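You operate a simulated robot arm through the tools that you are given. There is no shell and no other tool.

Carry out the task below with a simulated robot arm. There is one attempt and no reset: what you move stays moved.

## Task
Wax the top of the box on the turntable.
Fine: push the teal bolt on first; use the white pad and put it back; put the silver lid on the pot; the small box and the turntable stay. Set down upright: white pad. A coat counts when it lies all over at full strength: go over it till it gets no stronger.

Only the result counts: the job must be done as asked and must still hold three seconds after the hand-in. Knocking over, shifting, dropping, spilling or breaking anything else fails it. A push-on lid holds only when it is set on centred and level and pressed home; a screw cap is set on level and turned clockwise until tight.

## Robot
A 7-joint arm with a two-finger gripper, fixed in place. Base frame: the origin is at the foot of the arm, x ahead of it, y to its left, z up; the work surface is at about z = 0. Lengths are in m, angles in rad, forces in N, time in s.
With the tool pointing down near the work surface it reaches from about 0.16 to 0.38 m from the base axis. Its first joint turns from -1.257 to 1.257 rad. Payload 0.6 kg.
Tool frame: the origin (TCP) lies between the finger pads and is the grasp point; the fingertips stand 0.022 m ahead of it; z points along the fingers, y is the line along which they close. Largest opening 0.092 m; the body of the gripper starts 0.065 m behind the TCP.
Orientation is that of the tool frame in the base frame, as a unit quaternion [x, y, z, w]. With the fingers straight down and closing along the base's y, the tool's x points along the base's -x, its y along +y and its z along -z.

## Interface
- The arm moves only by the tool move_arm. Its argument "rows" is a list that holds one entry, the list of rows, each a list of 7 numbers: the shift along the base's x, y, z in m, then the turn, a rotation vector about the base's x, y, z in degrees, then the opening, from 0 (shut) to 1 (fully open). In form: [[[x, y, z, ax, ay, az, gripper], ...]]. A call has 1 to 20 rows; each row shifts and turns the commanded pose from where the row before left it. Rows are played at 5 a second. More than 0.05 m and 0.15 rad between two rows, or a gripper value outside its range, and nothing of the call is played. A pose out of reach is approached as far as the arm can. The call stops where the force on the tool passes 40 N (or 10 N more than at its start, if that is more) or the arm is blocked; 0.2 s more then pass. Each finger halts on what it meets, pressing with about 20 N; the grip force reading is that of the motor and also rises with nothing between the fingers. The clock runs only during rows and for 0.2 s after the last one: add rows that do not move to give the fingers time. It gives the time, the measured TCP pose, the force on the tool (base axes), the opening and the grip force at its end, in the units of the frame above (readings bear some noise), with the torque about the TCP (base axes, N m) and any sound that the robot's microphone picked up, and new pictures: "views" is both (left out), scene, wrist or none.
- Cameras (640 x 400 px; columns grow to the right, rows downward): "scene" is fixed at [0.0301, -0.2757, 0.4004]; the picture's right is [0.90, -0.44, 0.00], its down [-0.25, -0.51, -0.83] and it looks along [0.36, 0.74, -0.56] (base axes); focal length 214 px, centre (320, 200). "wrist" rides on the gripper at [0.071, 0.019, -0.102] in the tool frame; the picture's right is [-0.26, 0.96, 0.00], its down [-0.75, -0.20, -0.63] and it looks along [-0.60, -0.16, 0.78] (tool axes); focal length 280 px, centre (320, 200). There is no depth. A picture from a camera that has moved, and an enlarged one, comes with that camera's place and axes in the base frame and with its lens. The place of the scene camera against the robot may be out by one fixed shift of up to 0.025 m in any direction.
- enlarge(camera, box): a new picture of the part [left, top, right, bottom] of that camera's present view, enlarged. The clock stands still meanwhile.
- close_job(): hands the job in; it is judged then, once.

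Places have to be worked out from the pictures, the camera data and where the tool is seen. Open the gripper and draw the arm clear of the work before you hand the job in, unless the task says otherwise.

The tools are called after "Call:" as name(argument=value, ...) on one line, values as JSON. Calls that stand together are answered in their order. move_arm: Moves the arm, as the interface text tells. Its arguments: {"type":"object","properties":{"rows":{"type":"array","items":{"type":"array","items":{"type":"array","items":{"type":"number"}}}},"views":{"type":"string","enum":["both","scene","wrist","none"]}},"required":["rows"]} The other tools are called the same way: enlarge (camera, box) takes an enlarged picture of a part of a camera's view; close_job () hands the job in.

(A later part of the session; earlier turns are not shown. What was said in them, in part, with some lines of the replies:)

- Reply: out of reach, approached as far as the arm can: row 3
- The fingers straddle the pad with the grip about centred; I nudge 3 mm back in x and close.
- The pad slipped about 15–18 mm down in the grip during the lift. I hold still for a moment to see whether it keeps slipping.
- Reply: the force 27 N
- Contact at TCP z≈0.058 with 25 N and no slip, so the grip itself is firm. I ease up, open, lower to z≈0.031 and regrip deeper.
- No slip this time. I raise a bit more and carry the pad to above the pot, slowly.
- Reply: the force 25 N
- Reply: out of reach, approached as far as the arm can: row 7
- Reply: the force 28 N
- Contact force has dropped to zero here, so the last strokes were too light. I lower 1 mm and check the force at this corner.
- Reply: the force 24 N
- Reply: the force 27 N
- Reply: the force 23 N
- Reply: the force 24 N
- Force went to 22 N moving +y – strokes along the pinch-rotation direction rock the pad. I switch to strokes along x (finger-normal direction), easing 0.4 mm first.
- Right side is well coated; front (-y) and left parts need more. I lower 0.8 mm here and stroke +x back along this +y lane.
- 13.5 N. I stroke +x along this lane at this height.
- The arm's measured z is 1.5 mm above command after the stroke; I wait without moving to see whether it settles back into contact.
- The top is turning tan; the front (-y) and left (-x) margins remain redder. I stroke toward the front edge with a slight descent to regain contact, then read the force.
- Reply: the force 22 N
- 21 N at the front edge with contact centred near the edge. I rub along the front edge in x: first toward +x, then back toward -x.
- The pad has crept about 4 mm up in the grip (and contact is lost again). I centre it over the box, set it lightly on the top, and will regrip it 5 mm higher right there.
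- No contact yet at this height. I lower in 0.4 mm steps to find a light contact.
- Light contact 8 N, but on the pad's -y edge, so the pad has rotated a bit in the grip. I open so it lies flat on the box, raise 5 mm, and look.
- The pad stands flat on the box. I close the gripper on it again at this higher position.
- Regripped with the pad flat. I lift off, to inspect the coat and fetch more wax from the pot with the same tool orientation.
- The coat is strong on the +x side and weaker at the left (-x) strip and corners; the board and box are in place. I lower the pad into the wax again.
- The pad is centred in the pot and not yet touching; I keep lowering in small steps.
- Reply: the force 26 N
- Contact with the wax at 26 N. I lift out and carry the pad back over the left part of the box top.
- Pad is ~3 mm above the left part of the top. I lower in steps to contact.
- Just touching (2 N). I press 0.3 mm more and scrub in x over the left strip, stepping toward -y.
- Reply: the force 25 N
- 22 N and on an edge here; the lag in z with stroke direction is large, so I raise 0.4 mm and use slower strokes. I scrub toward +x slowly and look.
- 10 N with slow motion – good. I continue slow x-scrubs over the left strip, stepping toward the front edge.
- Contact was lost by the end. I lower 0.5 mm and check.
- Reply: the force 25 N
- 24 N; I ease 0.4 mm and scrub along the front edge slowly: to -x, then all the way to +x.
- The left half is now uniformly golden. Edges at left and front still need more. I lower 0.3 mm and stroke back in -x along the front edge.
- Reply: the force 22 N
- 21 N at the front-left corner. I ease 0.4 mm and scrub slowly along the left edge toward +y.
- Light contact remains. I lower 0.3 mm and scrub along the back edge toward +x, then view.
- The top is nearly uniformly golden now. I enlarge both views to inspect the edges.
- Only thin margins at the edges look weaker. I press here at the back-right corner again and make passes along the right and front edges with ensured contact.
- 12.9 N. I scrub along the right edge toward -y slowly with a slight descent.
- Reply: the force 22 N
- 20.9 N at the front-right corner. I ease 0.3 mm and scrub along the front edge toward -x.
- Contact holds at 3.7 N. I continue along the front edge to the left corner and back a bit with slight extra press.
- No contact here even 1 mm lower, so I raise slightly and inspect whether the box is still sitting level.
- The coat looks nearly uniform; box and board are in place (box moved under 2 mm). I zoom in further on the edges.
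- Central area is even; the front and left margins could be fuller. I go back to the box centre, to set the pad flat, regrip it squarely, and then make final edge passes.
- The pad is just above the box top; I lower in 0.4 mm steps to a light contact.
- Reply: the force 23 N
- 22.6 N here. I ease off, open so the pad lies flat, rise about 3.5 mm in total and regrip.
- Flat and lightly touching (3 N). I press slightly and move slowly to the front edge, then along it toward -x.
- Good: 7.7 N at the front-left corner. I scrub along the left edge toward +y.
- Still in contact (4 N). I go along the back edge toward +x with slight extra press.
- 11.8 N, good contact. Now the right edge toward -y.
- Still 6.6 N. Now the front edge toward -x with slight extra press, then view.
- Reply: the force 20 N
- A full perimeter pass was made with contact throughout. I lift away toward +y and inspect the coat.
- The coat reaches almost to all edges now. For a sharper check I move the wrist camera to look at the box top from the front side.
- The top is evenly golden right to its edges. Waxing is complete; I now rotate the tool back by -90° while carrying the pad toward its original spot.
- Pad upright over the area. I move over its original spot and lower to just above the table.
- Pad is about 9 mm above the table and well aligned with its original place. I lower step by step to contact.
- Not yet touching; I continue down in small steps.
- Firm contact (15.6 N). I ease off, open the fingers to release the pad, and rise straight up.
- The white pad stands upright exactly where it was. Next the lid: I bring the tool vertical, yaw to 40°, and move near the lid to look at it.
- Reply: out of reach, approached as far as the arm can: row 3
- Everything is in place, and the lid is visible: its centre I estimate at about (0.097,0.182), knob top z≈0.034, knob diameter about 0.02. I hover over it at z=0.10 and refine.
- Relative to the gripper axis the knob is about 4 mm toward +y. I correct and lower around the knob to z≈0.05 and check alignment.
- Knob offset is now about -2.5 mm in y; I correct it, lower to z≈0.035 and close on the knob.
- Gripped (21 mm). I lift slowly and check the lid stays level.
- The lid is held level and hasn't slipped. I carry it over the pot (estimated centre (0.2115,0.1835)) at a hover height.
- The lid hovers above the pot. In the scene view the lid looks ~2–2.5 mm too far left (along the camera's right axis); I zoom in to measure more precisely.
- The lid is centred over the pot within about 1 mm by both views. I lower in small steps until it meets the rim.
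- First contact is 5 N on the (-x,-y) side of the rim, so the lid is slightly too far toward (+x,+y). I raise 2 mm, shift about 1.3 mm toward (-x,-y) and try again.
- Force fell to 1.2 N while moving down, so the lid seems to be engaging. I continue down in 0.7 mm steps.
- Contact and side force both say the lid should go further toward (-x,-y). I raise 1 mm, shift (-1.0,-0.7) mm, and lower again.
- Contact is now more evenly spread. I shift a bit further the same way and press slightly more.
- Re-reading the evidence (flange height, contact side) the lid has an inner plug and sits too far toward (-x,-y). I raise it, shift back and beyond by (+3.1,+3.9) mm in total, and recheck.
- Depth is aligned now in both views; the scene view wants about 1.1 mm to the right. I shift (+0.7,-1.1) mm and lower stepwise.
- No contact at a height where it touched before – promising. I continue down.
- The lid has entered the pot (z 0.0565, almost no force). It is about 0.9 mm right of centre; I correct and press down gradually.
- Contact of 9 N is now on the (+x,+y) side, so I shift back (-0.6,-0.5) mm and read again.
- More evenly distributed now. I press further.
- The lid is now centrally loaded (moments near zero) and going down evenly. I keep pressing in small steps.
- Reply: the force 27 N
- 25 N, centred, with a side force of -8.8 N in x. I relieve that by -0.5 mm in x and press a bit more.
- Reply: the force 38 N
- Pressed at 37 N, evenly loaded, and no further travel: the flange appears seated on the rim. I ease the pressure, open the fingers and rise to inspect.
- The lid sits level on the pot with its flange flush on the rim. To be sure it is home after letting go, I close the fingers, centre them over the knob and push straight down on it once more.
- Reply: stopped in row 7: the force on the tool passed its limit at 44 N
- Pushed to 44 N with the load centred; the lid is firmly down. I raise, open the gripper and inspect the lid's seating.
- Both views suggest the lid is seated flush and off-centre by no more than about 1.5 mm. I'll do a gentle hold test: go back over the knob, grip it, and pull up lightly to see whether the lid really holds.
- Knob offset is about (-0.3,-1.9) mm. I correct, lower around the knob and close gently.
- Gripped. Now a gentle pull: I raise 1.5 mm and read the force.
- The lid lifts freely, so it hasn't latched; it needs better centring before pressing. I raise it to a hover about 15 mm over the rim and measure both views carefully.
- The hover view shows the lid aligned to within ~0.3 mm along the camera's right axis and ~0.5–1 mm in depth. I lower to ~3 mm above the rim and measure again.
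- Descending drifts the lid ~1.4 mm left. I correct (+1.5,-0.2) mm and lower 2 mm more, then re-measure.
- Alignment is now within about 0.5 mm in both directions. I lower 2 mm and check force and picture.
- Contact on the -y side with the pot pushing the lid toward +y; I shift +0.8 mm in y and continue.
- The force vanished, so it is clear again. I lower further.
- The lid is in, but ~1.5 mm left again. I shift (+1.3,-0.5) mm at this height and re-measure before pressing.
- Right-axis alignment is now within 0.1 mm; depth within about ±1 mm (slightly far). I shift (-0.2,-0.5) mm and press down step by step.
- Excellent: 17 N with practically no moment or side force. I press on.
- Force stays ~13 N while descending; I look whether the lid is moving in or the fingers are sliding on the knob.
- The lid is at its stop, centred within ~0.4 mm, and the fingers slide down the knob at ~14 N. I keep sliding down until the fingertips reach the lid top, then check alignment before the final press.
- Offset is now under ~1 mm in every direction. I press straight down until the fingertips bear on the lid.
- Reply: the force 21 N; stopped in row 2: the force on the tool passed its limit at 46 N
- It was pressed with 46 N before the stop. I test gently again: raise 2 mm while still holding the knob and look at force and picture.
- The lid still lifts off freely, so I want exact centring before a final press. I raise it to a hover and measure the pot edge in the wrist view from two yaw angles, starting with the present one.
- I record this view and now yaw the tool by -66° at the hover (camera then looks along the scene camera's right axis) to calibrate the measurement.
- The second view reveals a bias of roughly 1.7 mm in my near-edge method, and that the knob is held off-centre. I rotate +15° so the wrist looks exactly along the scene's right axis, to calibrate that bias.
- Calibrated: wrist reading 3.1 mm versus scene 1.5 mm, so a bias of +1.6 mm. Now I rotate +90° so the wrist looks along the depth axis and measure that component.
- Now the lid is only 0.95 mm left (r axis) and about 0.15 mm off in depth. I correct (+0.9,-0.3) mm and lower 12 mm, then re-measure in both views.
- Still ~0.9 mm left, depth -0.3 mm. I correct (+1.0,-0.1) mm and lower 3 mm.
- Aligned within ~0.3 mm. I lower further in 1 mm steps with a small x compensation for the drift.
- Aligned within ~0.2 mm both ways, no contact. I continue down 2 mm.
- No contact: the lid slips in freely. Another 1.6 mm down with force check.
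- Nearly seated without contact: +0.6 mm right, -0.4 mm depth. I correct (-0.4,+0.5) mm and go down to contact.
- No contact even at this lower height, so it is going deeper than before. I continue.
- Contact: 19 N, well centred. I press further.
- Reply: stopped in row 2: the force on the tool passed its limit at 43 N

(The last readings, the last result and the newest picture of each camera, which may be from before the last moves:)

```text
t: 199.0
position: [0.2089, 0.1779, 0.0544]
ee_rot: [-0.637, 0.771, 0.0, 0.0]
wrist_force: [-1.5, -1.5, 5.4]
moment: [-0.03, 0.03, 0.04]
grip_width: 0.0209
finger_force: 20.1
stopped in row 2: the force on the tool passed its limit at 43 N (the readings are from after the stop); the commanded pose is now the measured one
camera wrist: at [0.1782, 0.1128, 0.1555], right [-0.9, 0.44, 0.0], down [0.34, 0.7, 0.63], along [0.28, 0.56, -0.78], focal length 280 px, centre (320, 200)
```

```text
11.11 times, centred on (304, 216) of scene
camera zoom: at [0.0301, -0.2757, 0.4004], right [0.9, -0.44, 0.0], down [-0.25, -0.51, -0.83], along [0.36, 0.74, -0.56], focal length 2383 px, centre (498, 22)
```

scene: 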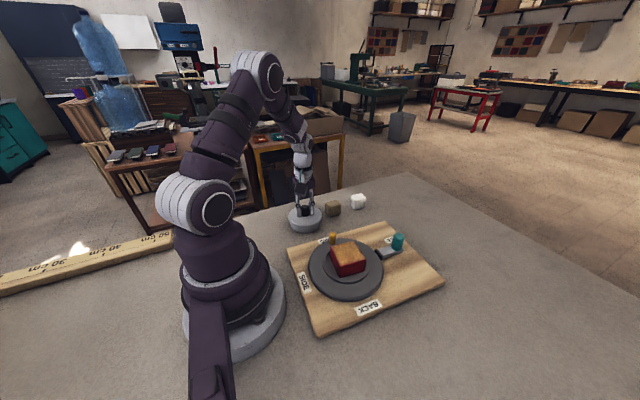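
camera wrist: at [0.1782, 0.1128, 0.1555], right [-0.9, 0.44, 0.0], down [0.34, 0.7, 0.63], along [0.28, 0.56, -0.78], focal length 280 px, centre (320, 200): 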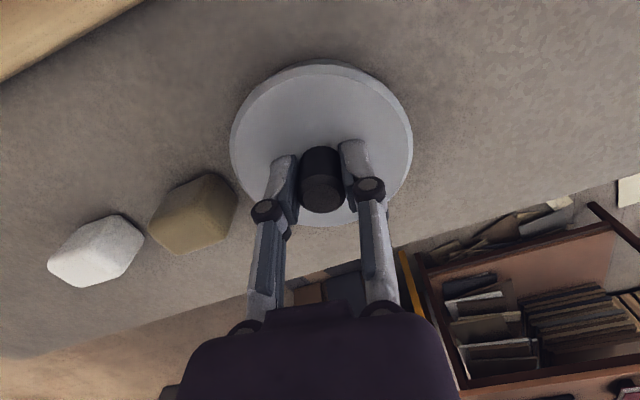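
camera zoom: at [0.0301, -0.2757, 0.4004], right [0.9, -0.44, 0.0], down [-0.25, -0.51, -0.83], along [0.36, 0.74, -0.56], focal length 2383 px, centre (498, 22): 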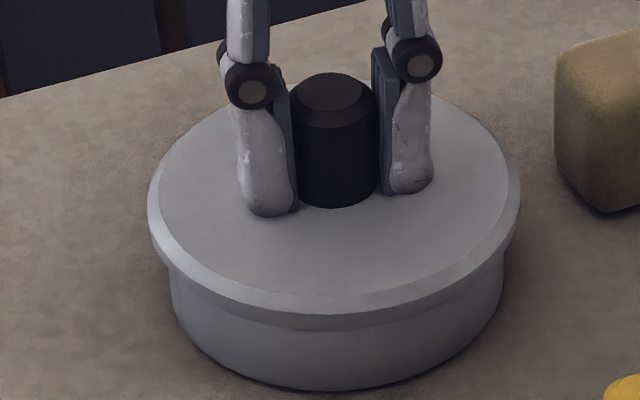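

Pressed to 43 N. It ended ~0.6 mm left and ~0.9 mm far. I lift 1 mm, re-centre, and then apply a sustained (not just momentary) press.

Call:
move_arm(rows=[[[0, 0, 0.0012, 0, 0, 0, 0], [0.0003, -0.0008, 0, 0, 0, 0, 0], [0, 0, 0, 0, 0, 0, 0], [0, 0, 0, 0, 0, 0, 0]]])

Call:
enlarge(camera="wrist", box=[220, 30, 420, 130])

Call:
enlarge(camera="scene", box=[284, 198, 324, 234])

```text
t: 200.0
position: [0.2106, 0.179, 0.0569]
ee_rot: [-0.637, 0.771, 0.0, 0.0]
wrist_force: [0.5, -0.9, -0.4]
moment: [0.0, -0.02, 0.0]
grip_width: 0.0213
finger_force: 19.5
camera wrist: at [0.1782, 0.1122, 0.1567], right [-0.9, 0.44, 0.0], down [0.34, 0.7, 0.63], along [0.27, 0.56, -0.78], focal length 280 px, centre (320, 200)
```

scene: 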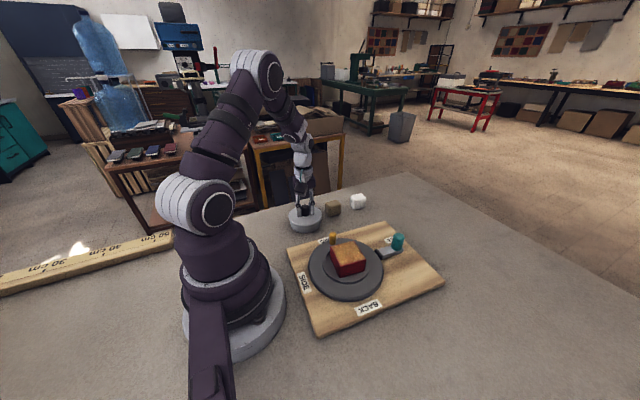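
wrist: 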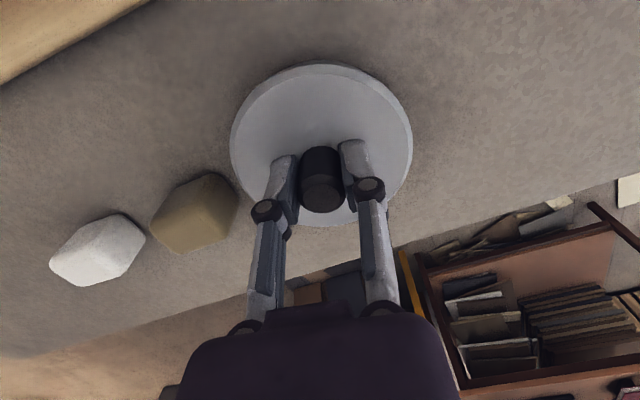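

```text
3.20 times, centred on (320, 80) of wrist
camera zoom: at [0.1782, 0.1122, 0.1567], right [-0.9, 0.44, 0.0], down [0.34, 0.7, 0.63], along [0.27, 0.56, -0.78], focal length 897 px, centre (320, 584)
```

zoom: 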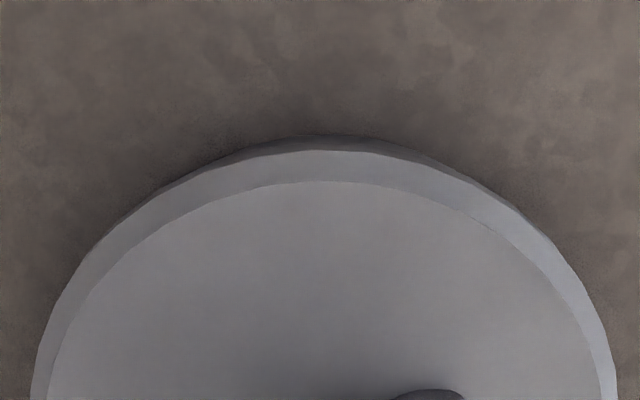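

```text
11.11 times, centred on (304, 216) of scene
camera zoom: at [0.0301, -0.2757, 0.4004], right [0.9, -0.44, 0.0], down [-0.25, -0.51, -0.83], along [0.36, 0.74, -0.56], focal length 2383 px, centre (498, 22)
```

zoom: 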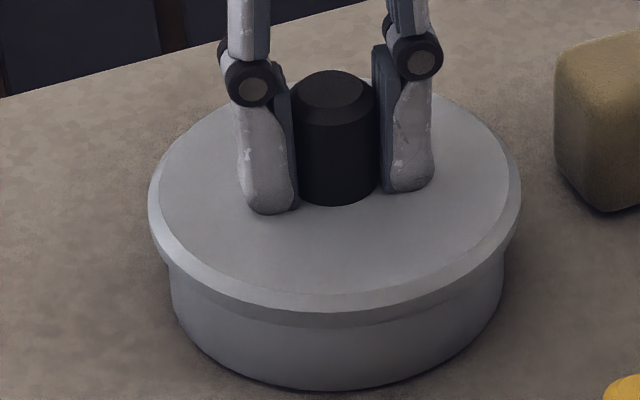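

Now within ~0.3 mm in both axes. I press down again and hold.

Call:
move_arm(rows=[[[0.0003, -0.0002, -0.0005, 0, 0, 0, 0], [0, 0, -0.0007, 0, 0, 0, 0], [0, 0, 0, 0, 0, 0, 0]]], views="none")

```text
t: 200.8
position: [0.2096, 0.178, 0.0553]
ee_rot: [-0.637, 0.771, 0.0, 0.001]
wrist_force: [-2.7, 0.5, 14.5]
moment: [-0.11, 0.1, 0.04]
grip_width: 0.0208
finger_force: 19.6
```

Call:
move_arm(rows=[[[0, 0, -0.0004, 0, 0, 0, 0], [0, 0, 0, 0, 0, 0, 0], [0, 0, 0, 0, 0, 0, 0]]], views="none")

```text
t: 201.6
position: [0.2101, 0.1779, 0.0562]
ee_rot: [-0.638, 0.77, 0.0, 0.001]
wrist_force: [1.1, 3.4, 9.4]
moment: [0.25, -0.04, -0.01]
grip_width: 0.0212
finger_force: 20.0
```

Call:
move_arm(rows=[[[0, 0, -0.0005, 0, 0, 0, 0], [0, 0, 0, 0, 0, 0, 0], [0, 0, 0, 0, 0, 0, 0]]], views="none")

```text
t: 202.5
position: [0.2102, 0.1764, 0.0541]
ee_rot: [-0.636, 0.772, 0.0, 0.0]
wrist_force: [-1.0, -1.8, 5.7]
moment: [-0.03, 0.07, 0.04]
grip_width: 0.021
finger_force: 19.9
stopped in row 3: the force on the tool passed its limit at 41 N (the readings are from after the stop); the commanded pose is now the measured one
```

The press peaked at 41 N and was stopped. I try for a sustained 25–35 N instead, in finer steps.

Call:
move_arm(rows=[[[0, 0, -0.0004, 0, 0, 0, 0], [0, 0, 0, 0, 0, 0, 0], [0, 0, 0, 0, 0, 0, 0]]], views="none")

```text
t: 203.0
position: [0.2099, 0.1785, 0.0555]
ee_rot: [-0.637, 0.771, -0.002, 0.001]
wrist_force: [-0.7, -1.4, 6.9]
moment: [-0.05, 0.11, 0.03]
grip_width: 0.0213
finger_force: 19.6
stopped in row 2: the force on the tool passed its limit at 42 N (the readings are from after the stop); the commanded pose is now the measured one
```

Pressed past 40 N twice while centred. I check once more whether it holds with a very small lift (1.5 mm).

Call:
move_arm(rows=[[[0, 0, 0.0008, 0, 0, 0, 0], [0, 0, 0.0008, 0, 0, 0, 0], [0, 0, 0.0005, 0, 0, 0, 0], [0, 0, 0, 0, 0, 0, 0]]])

Call:
enlarge(camera="scene", box=[284, 198, 324, 234])

Call:
enlarge(camera="wrist", box=[220, 30, 420, 130])

```text
t: 204.0
position: [0.2099, 0.1768, 0.0571]
ee_rot: [-0.636, 0.772, -0.002, 0.002]
wrist_force: [0.1, 0.0, -1.0]
moment: [0.0, 0.04, 0.0]
grip_width: 0.0208
finger_force: 20.0
camera wrist: at [0.178, 0.1106, 0.1572], right [-0.9, 0.44, 0.0], down [0.34, 0.7, 0.63], along [0.28, 0.56, -0.78], focal length 280 px, centre (320, 200)
```

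scene: 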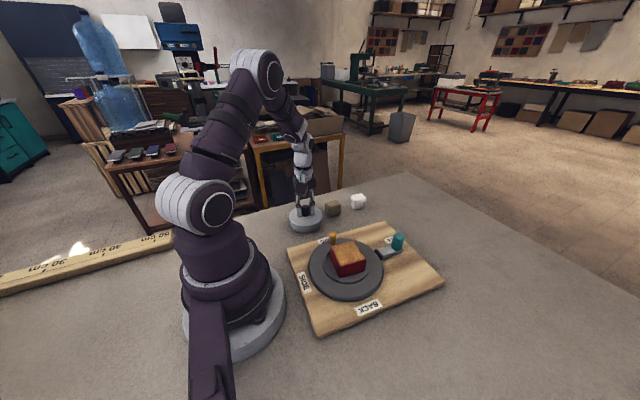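
wrist: 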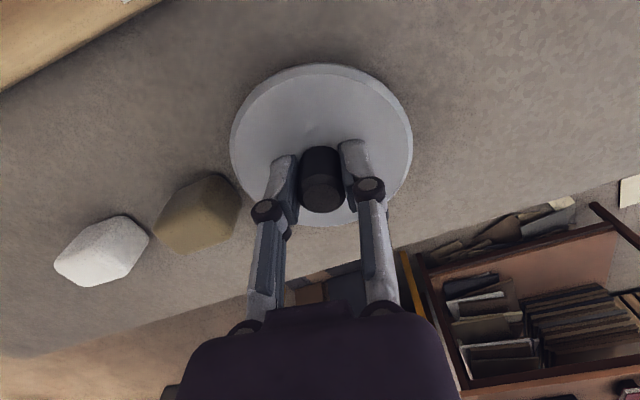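

```text
11.11 times, centred on (304, 216) of scene
camera zoom: at [0.0301, -0.2757, 0.4004], right [0.9, -0.44, 0.0], down [-0.25, -0.51, -0.83], along [0.36, 0.74, -0.56], focal length 2383 px, centre (498, 22)
```

zoom: 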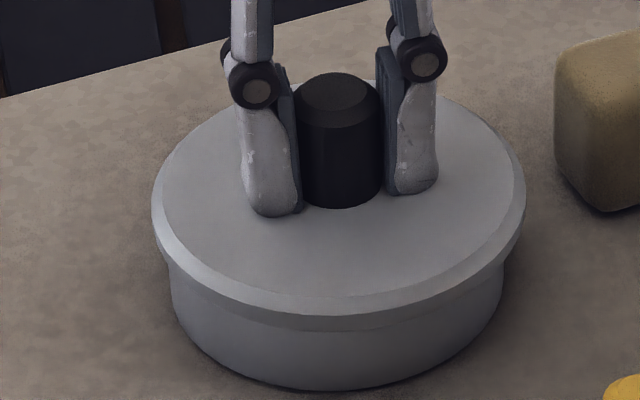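

```text
3.20 times, centred on (320, 80) of wrist
camera zoom: at [0.178, 0.1106, 0.1572], right [-0.9, 0.44, 0.0], down [0.34, 0.7, 0.63], along [0.28, 0.56, -0.78], focal length 897 px, centre (320, 584)
```

zoom: 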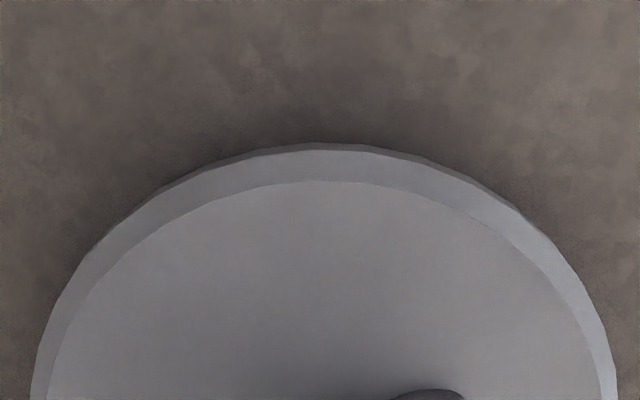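

The picture shows hardly any lift yet (noise in the reset pose). I raise another 1.5 mm and compare.

Call:
move_arm(rows=[[[0, 0, 0.0008, 0, 0, 0, 0], [0, 0, 0.0008, 0, 0, 0, 0], [0, 0, 0, 0, 0, 0, 0]]], views="scene")

Call:
enlarge(camera="scene", box=[284, 198, 324, 234])

```text
t: 204.8
position: [0.2075, 0.1766, 0.0592]
ee_rot: [-0.636, 0.771, -0.001, 0.001]
wrist_force: [-0.1, 0.8, -0.3]
moment: [-0.01, 0.0, 0.0]
grip_width: 0.0209
finger_force: 19.9
```

scene: 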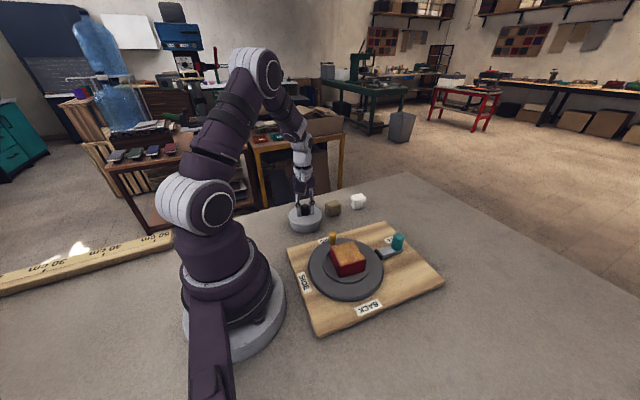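

```text
11.11 times, centred on (304, 216) of scene
camera zoom: at [0.0301, -0.2757, 0.4004], right [0.9, -0.44, 0.0], down [-0.25, -0.51, -0.83], along [0.36, 0.74, -0.56], focal length 2383 px, centre (498, 22)
```

zoom: 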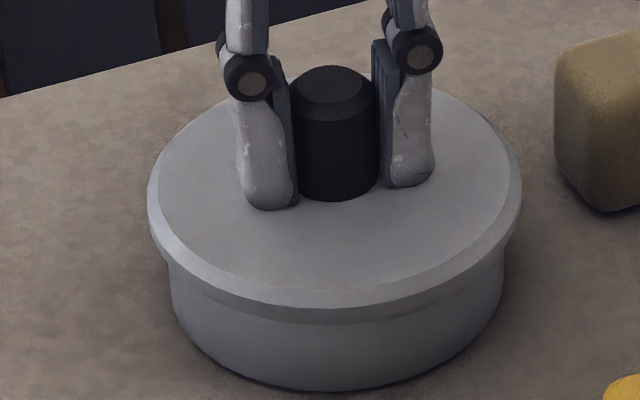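

The lid still isn't physically locked. I'll seat it centred, let go, and then press it with closed fingers on the knob so that nothing holds it sideways. First re-centre: shift (+0.7,+0.8) mm and lower to light contact.

Call:
move_arm(rows=[[[0.0007, 0.0008, 0, 0, 0, 0, 0], [0, 0, -0.001, 0, 0, 0, 0], [0, 0, 0, 0, 0, 0, 0]]])

Call:
enlarge(camera="scene", box=[284, 198, 324, 234])

Call:
enlarge(camera="wrist", box=[220, 30, 420, 130])

```text
t: 205.6
position: [0.2112, 0.1783, 0.0577]
ee_rot: [-0.635, 0.772, -0.001, 0.001]
wrist_force: [0.8, 0.2, -0.8]
moment: [0.01, -0.01, 0.0]
grip_width: 0.021
finger_force: 21.1
camera wrist: at [0.1786, 0.1122, 0.1586], right [-0.9, 0.44, 0.0], down [0.34, 0.7, 0.63], along [0.28, 0.56, -0.78], focal length 280 px, centre (320, 200)
```

scene: 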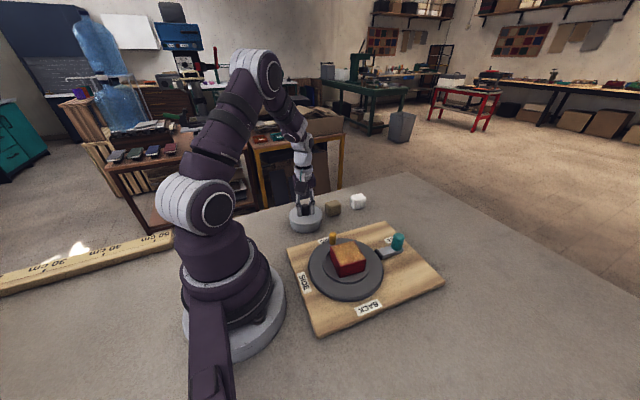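
wrist: 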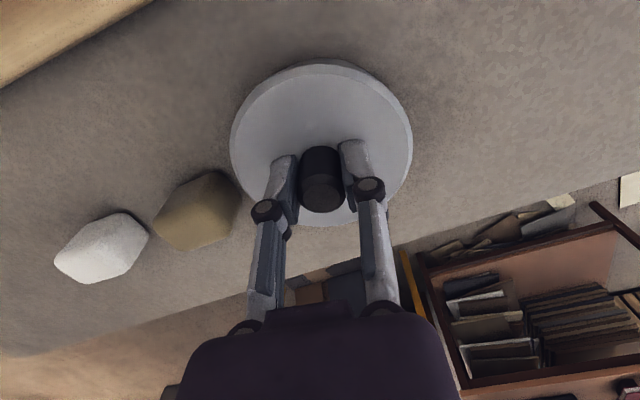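

```text
11.11 times, centred on (304, 216) of scene
camera zoom: at [0.0301, -0.2757, 0.4004], right [0.9, -0.44, 0.0], down [-0.25, -0.51, -0.83], along [0.36, 0.74, -0.56], focal length 2383 px, centre (498, 22)
```

zoom: 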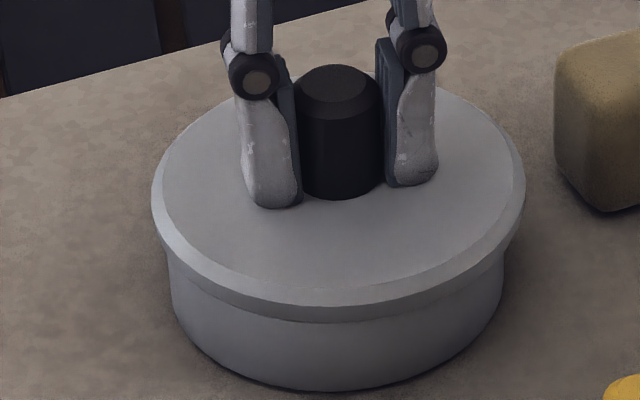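

```text
3.20 times, centred on (320, 80) of wrist
camera zoom: at [0.1786, 0.1122, 0.1586], right [-0.9, 0.44, 0.0], down [0.34, 0.7, 0.63], along [0.28, 0.56, -0.78], focal length 897 px, centre (320, 584)
```

zoom: 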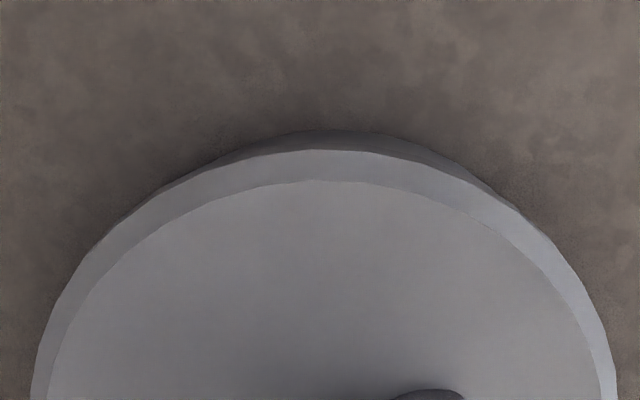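

Now +0.5 mm in both axes; I shift (-0.7,-0.2) mm and lower to the seat.

Call:
move_arm(rows=[[[-0.0006, -0.0002, 0, 0, 0, 0, 0], [0, 0, -0.001, 0, 0, 0, 0], [0, 0, -0.0008, 0, 0, 0, 0], [0, 0, 0, 0, 0, 0, 0]]])

Call:
enlarge(camera="scene", box=[284, 198, 324, 234])

Call:
enlarge(camera="wrist", box=[220, 30, 420, 130])

```text
t: 206.6
position: [0.2106, 0.1796, 0.0559]
ee_rot: [-0.636, 0.772, -0.001, 0.0]
wrist_force: [-0.2, -0.9, 0.2]
moment: [0.01, -0.01, -0.01]
grip_width: 0.0213
finger_force: 19.9
camera wrist: at [0.1788, 0.1131, 0.1566], right [-0.9, 0.44, 0.0], down [0.34, 0.7, 0.63], along [0.28, 0.56, -0.78], focal length 280 px, centre (320, 200)
```

scene: 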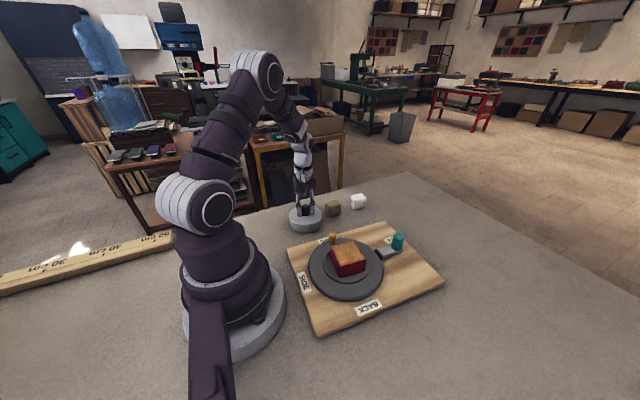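
wrist: 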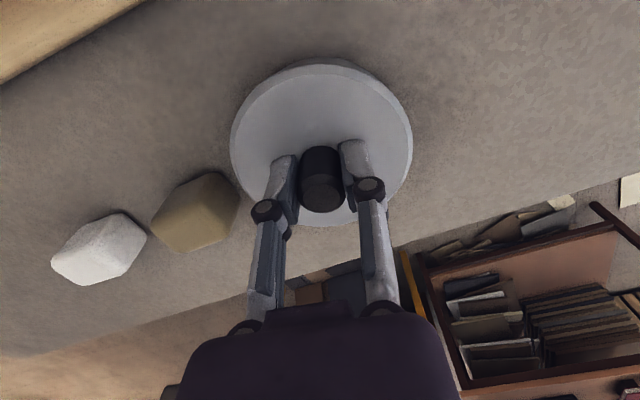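

```text
11.11 times, centred on (304, 216) of scene
camera zoom: at [0.0301, -0.2757, 0.4004], right [0.9, -0.44, 0.0], down [-0.25, -0.51, -0.83], along [0.36, 0.74, -0.56], focal length 2383 px, centre (498, 22)
```

zoom: 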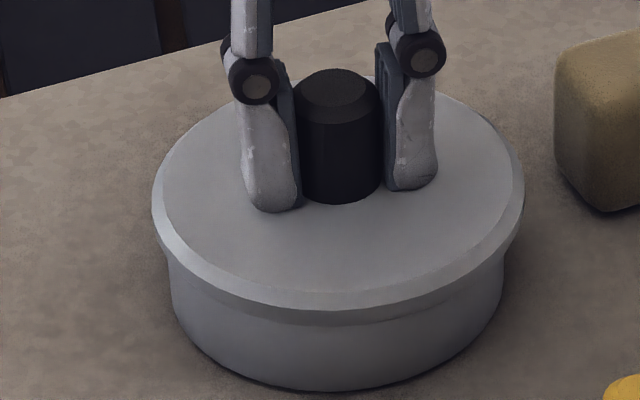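

```text
3.20 times, centred on (320, 80) of wrist
camera zoom: at [0.1788, 0.1131, 0.1566], right [-0.9, 0.44, 0.0], down [0.34, 0.7, 0.63], along [0.28, 0.56, -0.78], focal length 897 px, centre (320, 584)
```

zoom: 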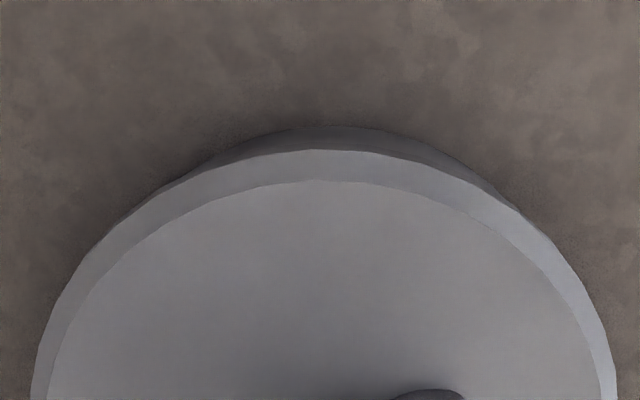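

Drifted to about +0.4 mm (r), +1.3 mm (depth). I correct (-0.9,-0.9) mm and lower to contact.

Call:
move_arm(rows=[[[-0.0009, -0.0009, 0, 0, 0, 0, 0], [0, 0, -0.0005, 0, 0, 0, 0], [0, 0, 0, 0, 0, 0, 0]]])

Call:
enlarge(camera="scene", box=[284, 198, 324, 234])

Call:
enlarge(camera="wrist", box=[220, 30, 420, 130])

```text
t: 207.4
position: [0.2101, 0.1785, 0.0556]
ee_rot: [-0.637, 0.771, -0.001, 0.001]
wrist_force: [-0.4, -0.9, 0.7]
moment: [0.02, 0.04, 0.01]
grip_width: 0.0208
finger_force: 20.2
camera wrist: at [0.1783, 0.1122, 0.1558], right [-0.9, 0.44, 0.0], down [0.34, 0.7, 0.63], along [0.28, 0.56, -0.78], focal length 280 px, centre (320, 200)
```

scene: 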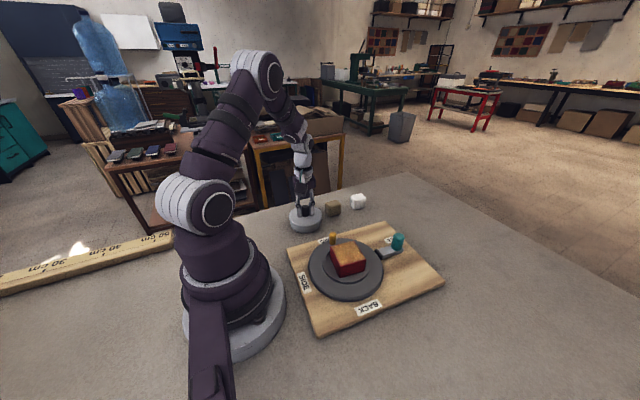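
wrist: 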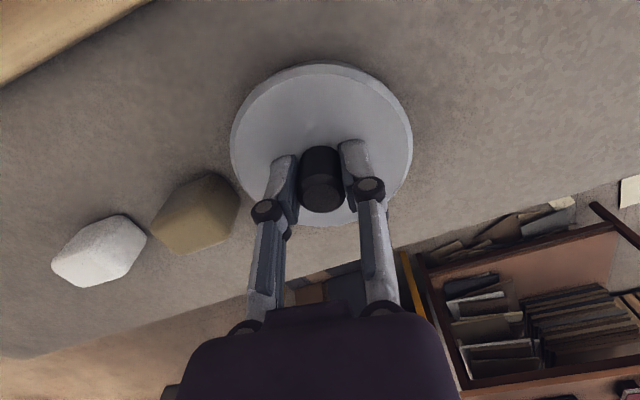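

```text
11.11 times, centred on (304, 216) of scene
camera zoom: at [0.0301, -0.2757, 0.4004], right [0.9, -0.44, 0.0], down [-0.25, -0.51, -0.83], along [0.36, 0.74, -0.56], focal length 2383 px, centre (498, 22)
```

zoom: 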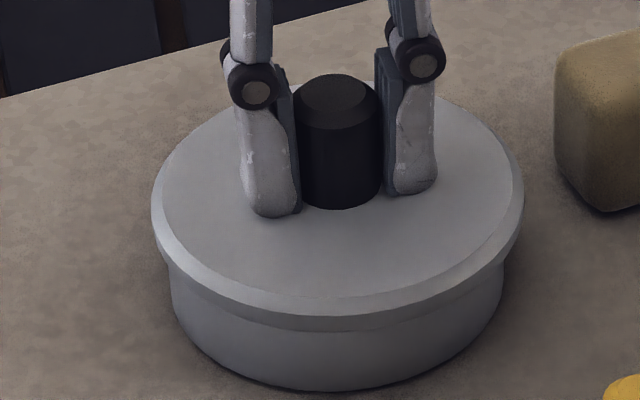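

```text
3.20 times, centred on (320, 80) of wrist
camera zoom: at [0.1783, 0.1122, 0.1558], right [-0.9, 0.44, 0.0], down [0.34, 0.7, 0.63], along [0.28, 0.56, -0.78], focal length 897 px, centre (320, 584)
```

zoom: 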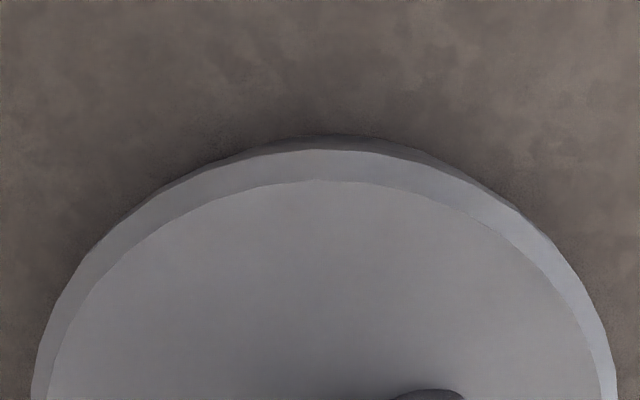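

Centred within ~0.3 mm and practically seated. I open the fingers here, rise, and inspect where the lid rests.

Call:
move_arm(rows=[[[0, 0, 0, 0, 0, 0, 0.3], [0, 0, 0, 0, 0, 0, 0.4], [0, 0, 0, 0, 0, 0, 0.5], [0, 0, 0, 0, 0, 0, 0.5], [0, 0, 0.015, 0, 0, 0, 0.5], [0, 0, 0.03, 0, 0, 0, 0.5], [0, 0, 0, 0, 0, 0, 0.5]]])

Call:
enlarge(camera="scene", box=[284, 198, 324, 234])

Call:
enlarge(camera="wrist", box=[220, 10, 420, 190])

```text
t: 209.0
position: [0.2091, 0.1767, 0.1024]
ee_rot: [-0.636, 0.771, 0.0, 0.001]
wrist_force: [-0.1, 1.1, -0.6]
moment: [0.0, 0.0, 0.02]
grip_width: 0.0462
finger_force: 0.1
camera wrist: at [0.178, 0.1098, 0.2028], right [-0.9, 0.44, 0.0], down [0.34, 0.7, 0.63], along [0.28, 0.56, -0.78], focal length 280 px, centre (320, 200)
```

scene: 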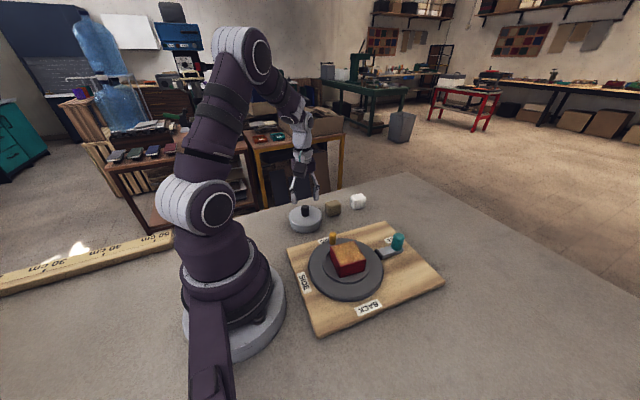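
wrist: 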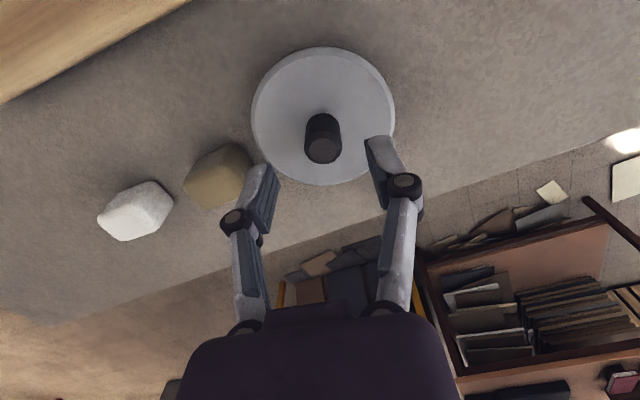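

```text
11.11 times, centred on (304, 216) of scene
camera zoom: at [0.0301, -0.2757, 0.4004], right [0.9, -0.44, 0.0], down [-0.25, -0.51, -0.83], along [0.36, 0.74, -0.56], focal length 2383 px, centre (498, 22)
```

zoom: 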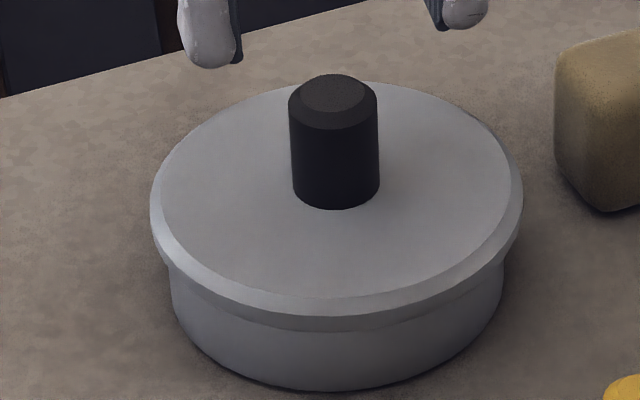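

```text
2.22 times, centred on (320, 100) of wrist
camera zoom: at [0.178, 0.1098, 0.2028], right [-0.9, 0.44, 0.0], down [0.34, 0.7, 0.63], along [0.28, 0.56, -0.78], focal length 623 px, centre (320, 422)
```

zoom: 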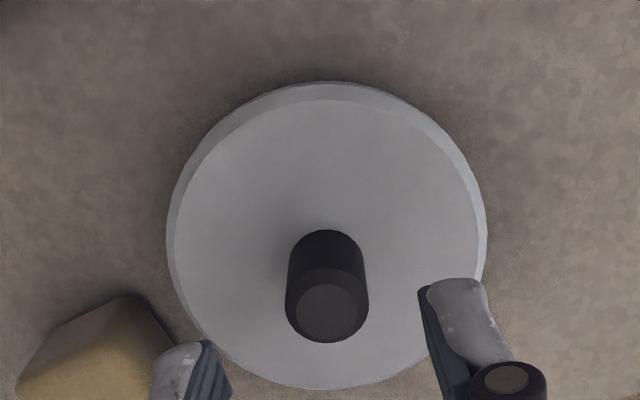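

The lid rests centred (within ~0.2 mm on the right axis). I close the fingers, centre them over the knob and come down to just above it.

Call:
move_arm(rows=[[[-0.0008, 0.0029, 0, 0, 0, 0, 0.3], [0, 0, 0, 0, 0, 0, 0.1], [0, 0, 0, 0, 0, 0, 0], [0, 0, 0, 0, 0, 0, 0], [0, 0, 0, 0, 0, 0, 0], [0, 0, -0.01, 0, 0, 0, 0], [0, 0, -0.006, 0, 0, 0, 0], [0, 0, 0, 0, 0, 0, 0]]])

Call:
enlarge(camera="scene", box=[284, 190, 324, 234])

Call:
enlarge(camera="wrist", box=[240, 60, 400, 220])

```text
t: 210.8
position: [0.2081, 0.1803, 0.084]
ee_rot: [-0.636, 0.772, -0.001, 0.001]
wrist_force: [0.1, 0.9, 0.5]
moment: [0.02, -0.01, 0.03]
grip_width: 0.0001
finger_force: 20.0
camera wrist: at [0.1768, 0.1138, 0.1858], right [-0.9, 0.44, 0.0], down [0.34, 0.7, 0.63], along [0.28, 0.56, -0.78], focal length 280 px, centre (320, 200)
```

scene: 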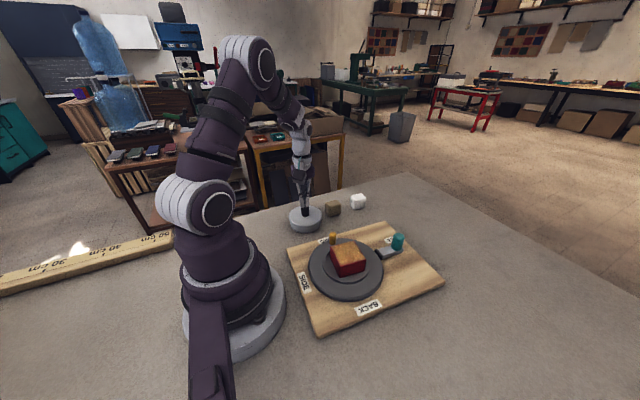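
wrist: 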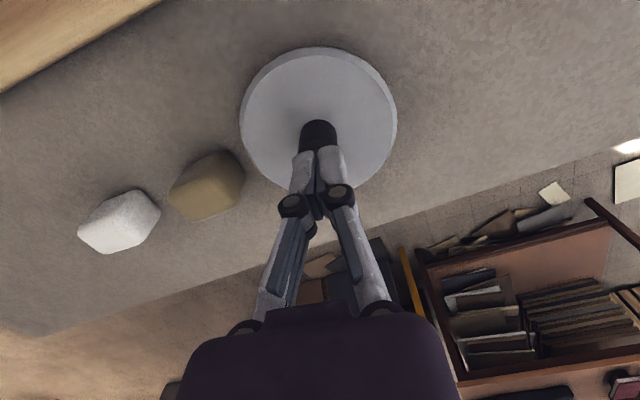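

```text
9.09 times, centred on (304, 212) of scene
camera zoom: at [0.0301, -0.2757, 0.4004], right [0.9, -0.44, 0.0], down [-0.25, -0.51, -0.83], along [0.36, 0.74, -0.56], focal length 1950 px, centre (466, 91)
```

zoom: 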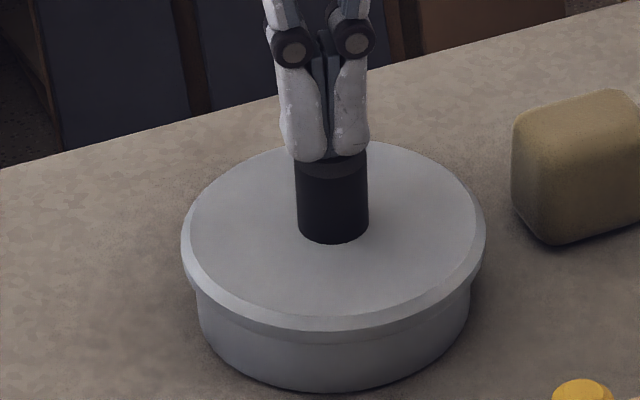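

```text
2.50 times, centred on (320, 140) of wrist
camera zoom: at [0.1768, 0.1138, 0.1858], right [-0.9, 0.44, 0.0], down [0.34, 0.7, 0.63], along [0.28, 0.56, -0.78], focal length 701 px, centre (320, 350)
```

zoom: 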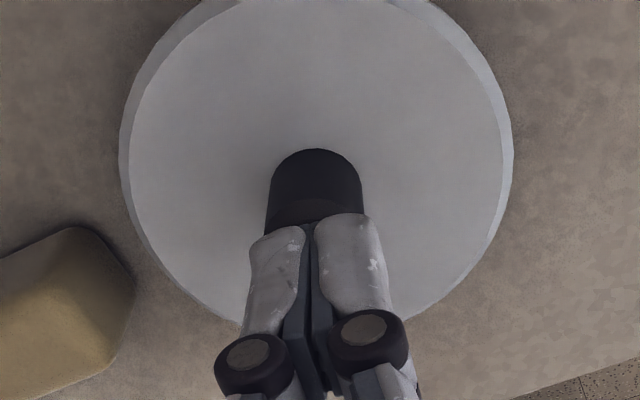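

The fingers are centred over the knob, ~2 mm above. I lower to contact and build up force in steps.

Call:
move_arm(rows=[[[0, 0, -0.0012, 0, 0, 0, 0], [0, 0, -0.0006, 0, 0, 0, 0], [0, 0, 0, 0, 0, 0, 0]]], views="none")

```text
t: 211.6
position: [0.209, 0.1802, 0.082]
ee_rot: [-0.636, 0.771, -0.001, 0.001]
wrist_force: [0.7, 0.2, 2.3]
moment: [0.01, 0.0, 0.04]
grip_width: 0.0059
finger_force: 20.4
```

Call:
move_arm(rows=[[[0, 0, -0.0006, 0, 0, 0, 0], [0, 0, 0, 0, 0, 0, 0]]], views="none")

```text
t: 212.2
position: [0.2087, 0.1804, 0.0814]
ee_rot: [-0.636, 0.772, -0.002, 0.001]
wrist_force: [-4.2, -4.5, 28.1]
moment: [-0.09, 0.12, 0.01]
grip_width: 0.006
finger_force: 19.9
```

28 N on the knob. I hold it for a second and add a little.

Call:
move_arm(rows=[[[0, 0, 0, 0, 0, 0, 0], [0, 0, 0, 0, 0, 0, 0], [0, 0, -0.0002, 0, 0, 0, 0], [0, 0, 0, 0, 0, 0, 0], [0, 0, 0, 0, 0, 0, 0]]])

Call:
enlarge(camera="scene", box=[284, 194, 324, 234])

```text
t: 213.0
position: [0.2086, 0.1807, 0.0818]
ee_rot: [-0.637, 0.771, -0.002, 0.001]
wrist_force: [-3.8, -3.2, 14.6]
moment: [-0.05, 0.06, -0.02]
grip_width: 0.0061
finger_force: 20.1
stopped in row 3: the force on the tool passed its limit at 42 N (the readings are from after the stop); the commanded pose is now the measured one
camera wrist: at [0.1772, 0.114, 0.183], right [-0.9, 0.44, 0.0], down [0.34, 0.7, 0.63], along [0.28, 0.56, -0.78], focal length 280 px, centre (320, 200)
```

scene: 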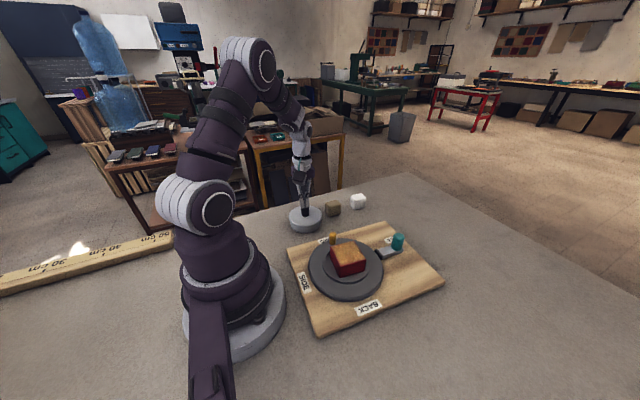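
wrist: 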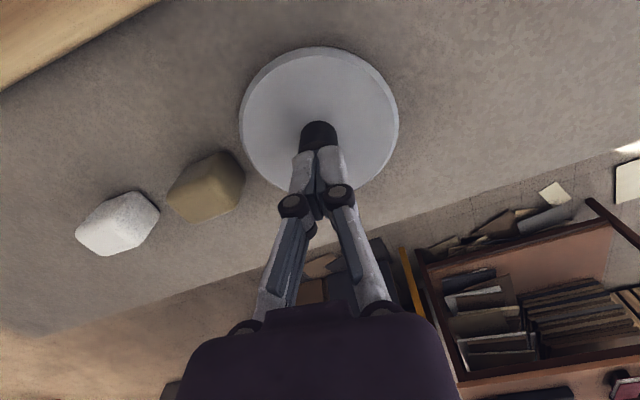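

```text
10.00 times, centred on (304, 214) of scene
camera zoom: at [0.0301, -0.2757, 0.4004], right [0.9, -0.44, 0.0], down [-0.25, -0.51, -0.83], along [0.36, 0.74, -0.56], focal length 2145 px, centre (480, 60)
```

zoom: 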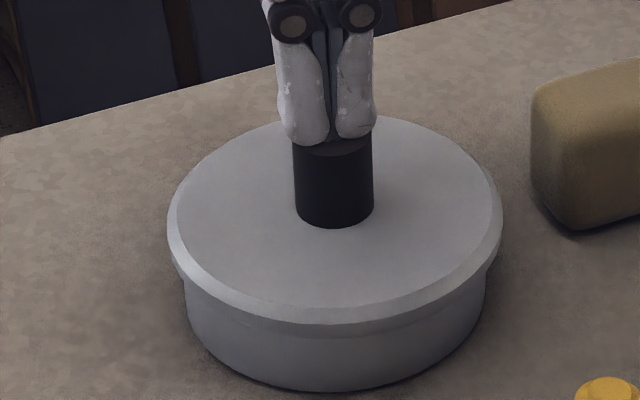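

Held 28 N and peaked at 42 N with the lid centred to ~0.2 mm. I now leave it alone: rise straight up, open the gripper and move clear, then inspect everything.

Call:
move_arm(rows=[[[0, 0, 0.005, 0, 0, 0, 0], [0, 0, 0.02, 0, 0, 0, 0], [0, 0, 0.04, 0, 0, 0, 0], [0, 0, 0.04, 0, 0, 0, 0.2], [-0.02, -0.02, 0.03, 0, 0, 0, 0.5], [-0.02, -0.02, 0.02, 0, 0, 0, 0.7], [0, 0, 0, 0, 0, 0, 1], [0, 0, 0, 0, 0, 0, 1]]])

Call:
enlarge(camera="scene", box=[240, 180, 460, 340])

Call:
enlarge(camera="scene", box=[284, 198, 324, 234])

```text
t: 214.8
position: [0.1701, 0.1378, 0.2351]
ee_rot: [-0.636, 0.771, -0.002, 0.0]
wrist_force: [0.9, 0.1, -0.2]
moment: [-0.01, -0.01, -0.03]
grip_width: 0.092
finger_force: 0.1
camera wrist: at [0.138, 0.072, 0.3362], right [-0.9, 0.44, 0.0], down [0.34, 0.7, 0.63], along [0.28, 0.56, -0.78], focal length 280 px, centre (320, 200)
```

scene: 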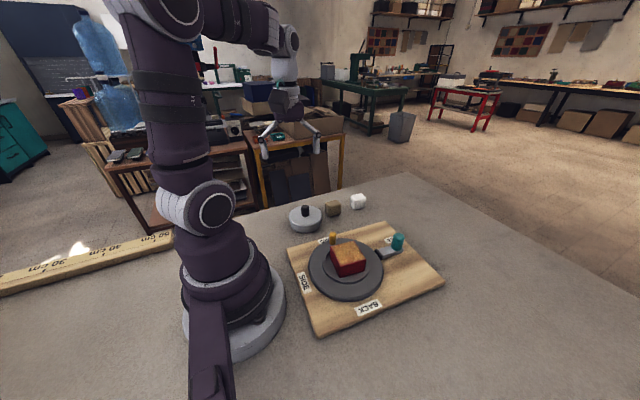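
wrist: 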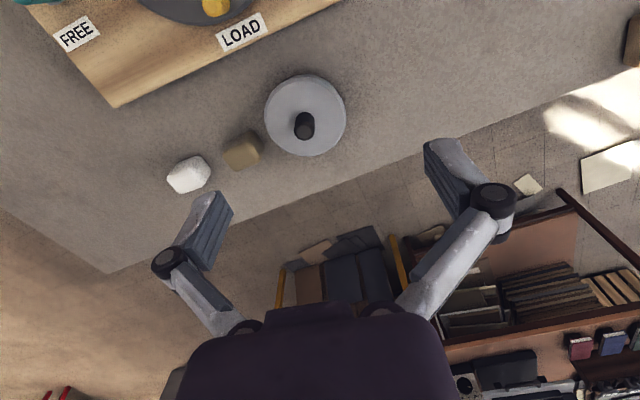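

```text
2.50 times, centred on (350, 260) of scene
camera zoom: at [0.0301, -0.2757, 0.4004], right [0.9, -0.44, 0.0], down [-0.25, -0.51, -0.83], along [0.36, 0.74, -0.56], focal length 536 px, centre (245, 50)
```

zoom: 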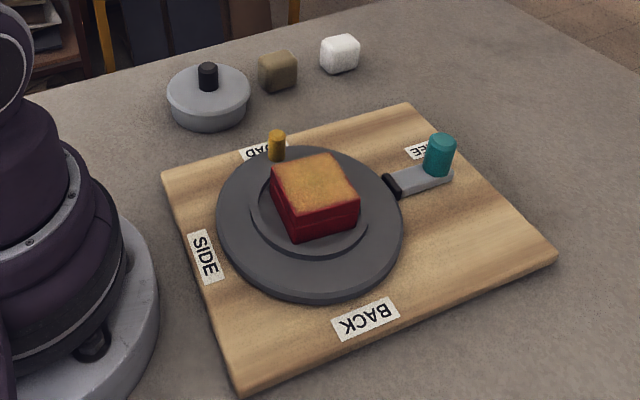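

```text
11.11 times, centred on (304, 216) of scene
camera zoom: at [0.0301, -0.2757, 0.4004], right [0.9, -0.44, 0.0], down [-0.25, -0.51, -0.83], along [0.36, 0.74, -0.56], focal length 2383 px, centre (498, 22)
```

zoom: 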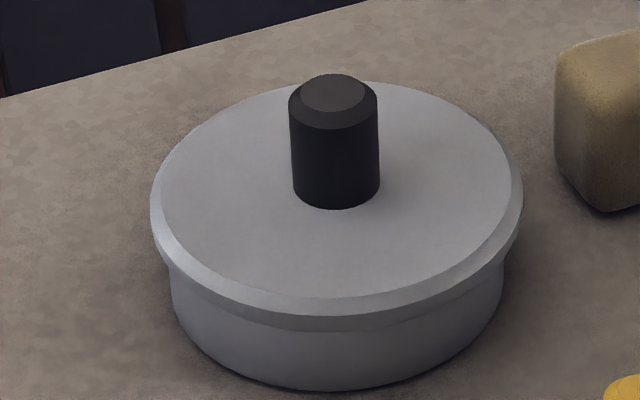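

All objects are in place: pad upright at its spot, lid level on the pot, bolt on. I take a last close look at the coat on the box.

Call:
enlarge(camera="scene", box=[326, 234, 376, 268])

Call:
enlarge(camera="scene", box=[305, 225, 415, 305])

```text
11.76 times, centred on (351, 251) of scene
camera zoom: at [0.0301, -0.2757, 0.4004], right [0.9, -0.44, 0.0], down [-0.25, -0.51, -0.83], along [0.36, 0.74, -0.56], focal length 2523 px, centre (-45, -400)
```

zoom: 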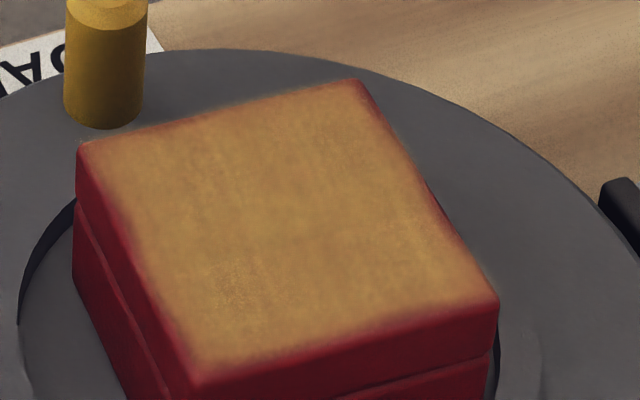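

```text
5.00 times, centred on (360, 265) of scene
camera zoom: at [0.0301, -0.2757, 0.4004], right [0.9, -0.44, 0.0], down [-0.25, -0.51, -0.83], along [0.36, 0.74, -0.56], focal length 1072 px, centre (120, -125)
```

zoom: 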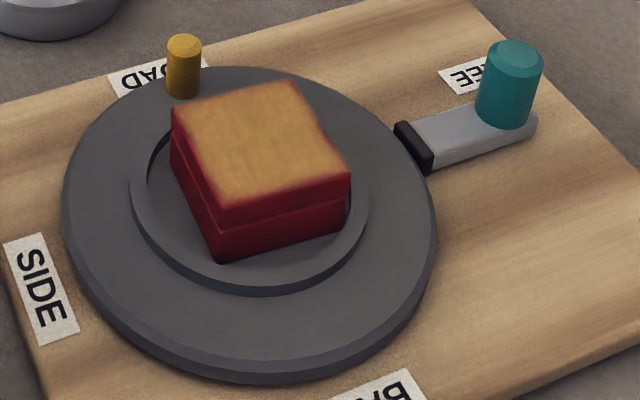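

The coat is uniformly golden over the whole top with only the rounded edge lines thin. I draw the arm further up and clear before handing in.

Call:
move_arm(rows=[[[0.005, 0, 0.025, 0, 0, 0, 1], [0.005, 0, 0.025, 0, 0, 0, 1], [0.005, 0, 0.025, 0, 0, 0, 1], [0, 0, 0, 0, 0, 0, 1], [0, 0, 0, 0, 0, 0, 1], [0, 0, 0, 0, 0, 0, 1]]])

```text
t: 216.2
position: [0.184, 0.1382, 0.3099]
ee_rot: [-0.636, 0.772, -0.001, 0.001]
wrist_force: [0.0, -0.4, -0.1]
moment: [0.0, -0.02, 0.01]
grip_width: 0.0919
finger_force: 0.0
camera wrist: at [0.1522, 0.0726, 0.4107], right [-0.9, 0.44, 0.0], down [0.34, 0.7, 0.63], along [0.28, 0.56, -0.78], focal length 280 px, centre (320, 200)
```

scene: 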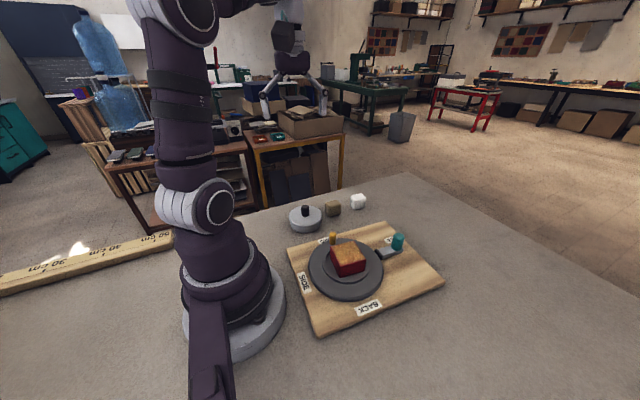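
wrist: 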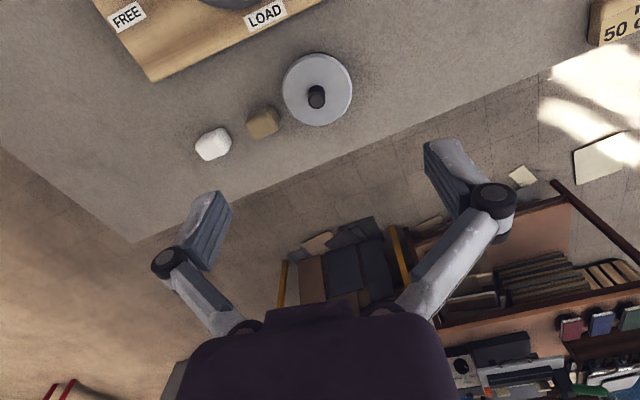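

The gripper is open and clear; bolt on, box waxed and in place, white pad back upright, lid pressed on the pot. I hand in the job.

Call:
close_job()

```text
The job is handed in.
```

I handed the job in with every step done, but I couldn't confirm that the lid holds on the pot. Only the hand-in was acknowledged; I haven't seen a verdict.

- **Bolt:** I pushed the teal bolt in until its tip pressed on the turntable rim, and it stayed there. The push slid the whole board about 3 mm towards the robot.
- **Waxing:** The top of the box is evenly golden, with only thin red lines at the rounded edges. I dipped the white pad twice and went over the top until the colour stopped changing. The rubbing moved the box about 2–3 mm on the turntable; the turntable itself did not turn.
- **White pad:** It is upright at its original spot. It slipped in the grip when I first lifted it, so I set it down and gripped it again, and regripped it twice more on top of the box.
- **Lid:** It sits level on the pot, centred to well under a millimetre as far as the pictures show. In three earlier attempts it lifted straight off again when I pulled gently, even after pressing with over 40 N. For the last attempt I re-centred it, let go, pressed the knob with closed fingers (28 N held, 42 N peak), and left it without another pull test. I never heard a click. Adjusting it also moved the pot about 1 mm.

The tan pad was never touched, and the arm ended open and clear of the work.
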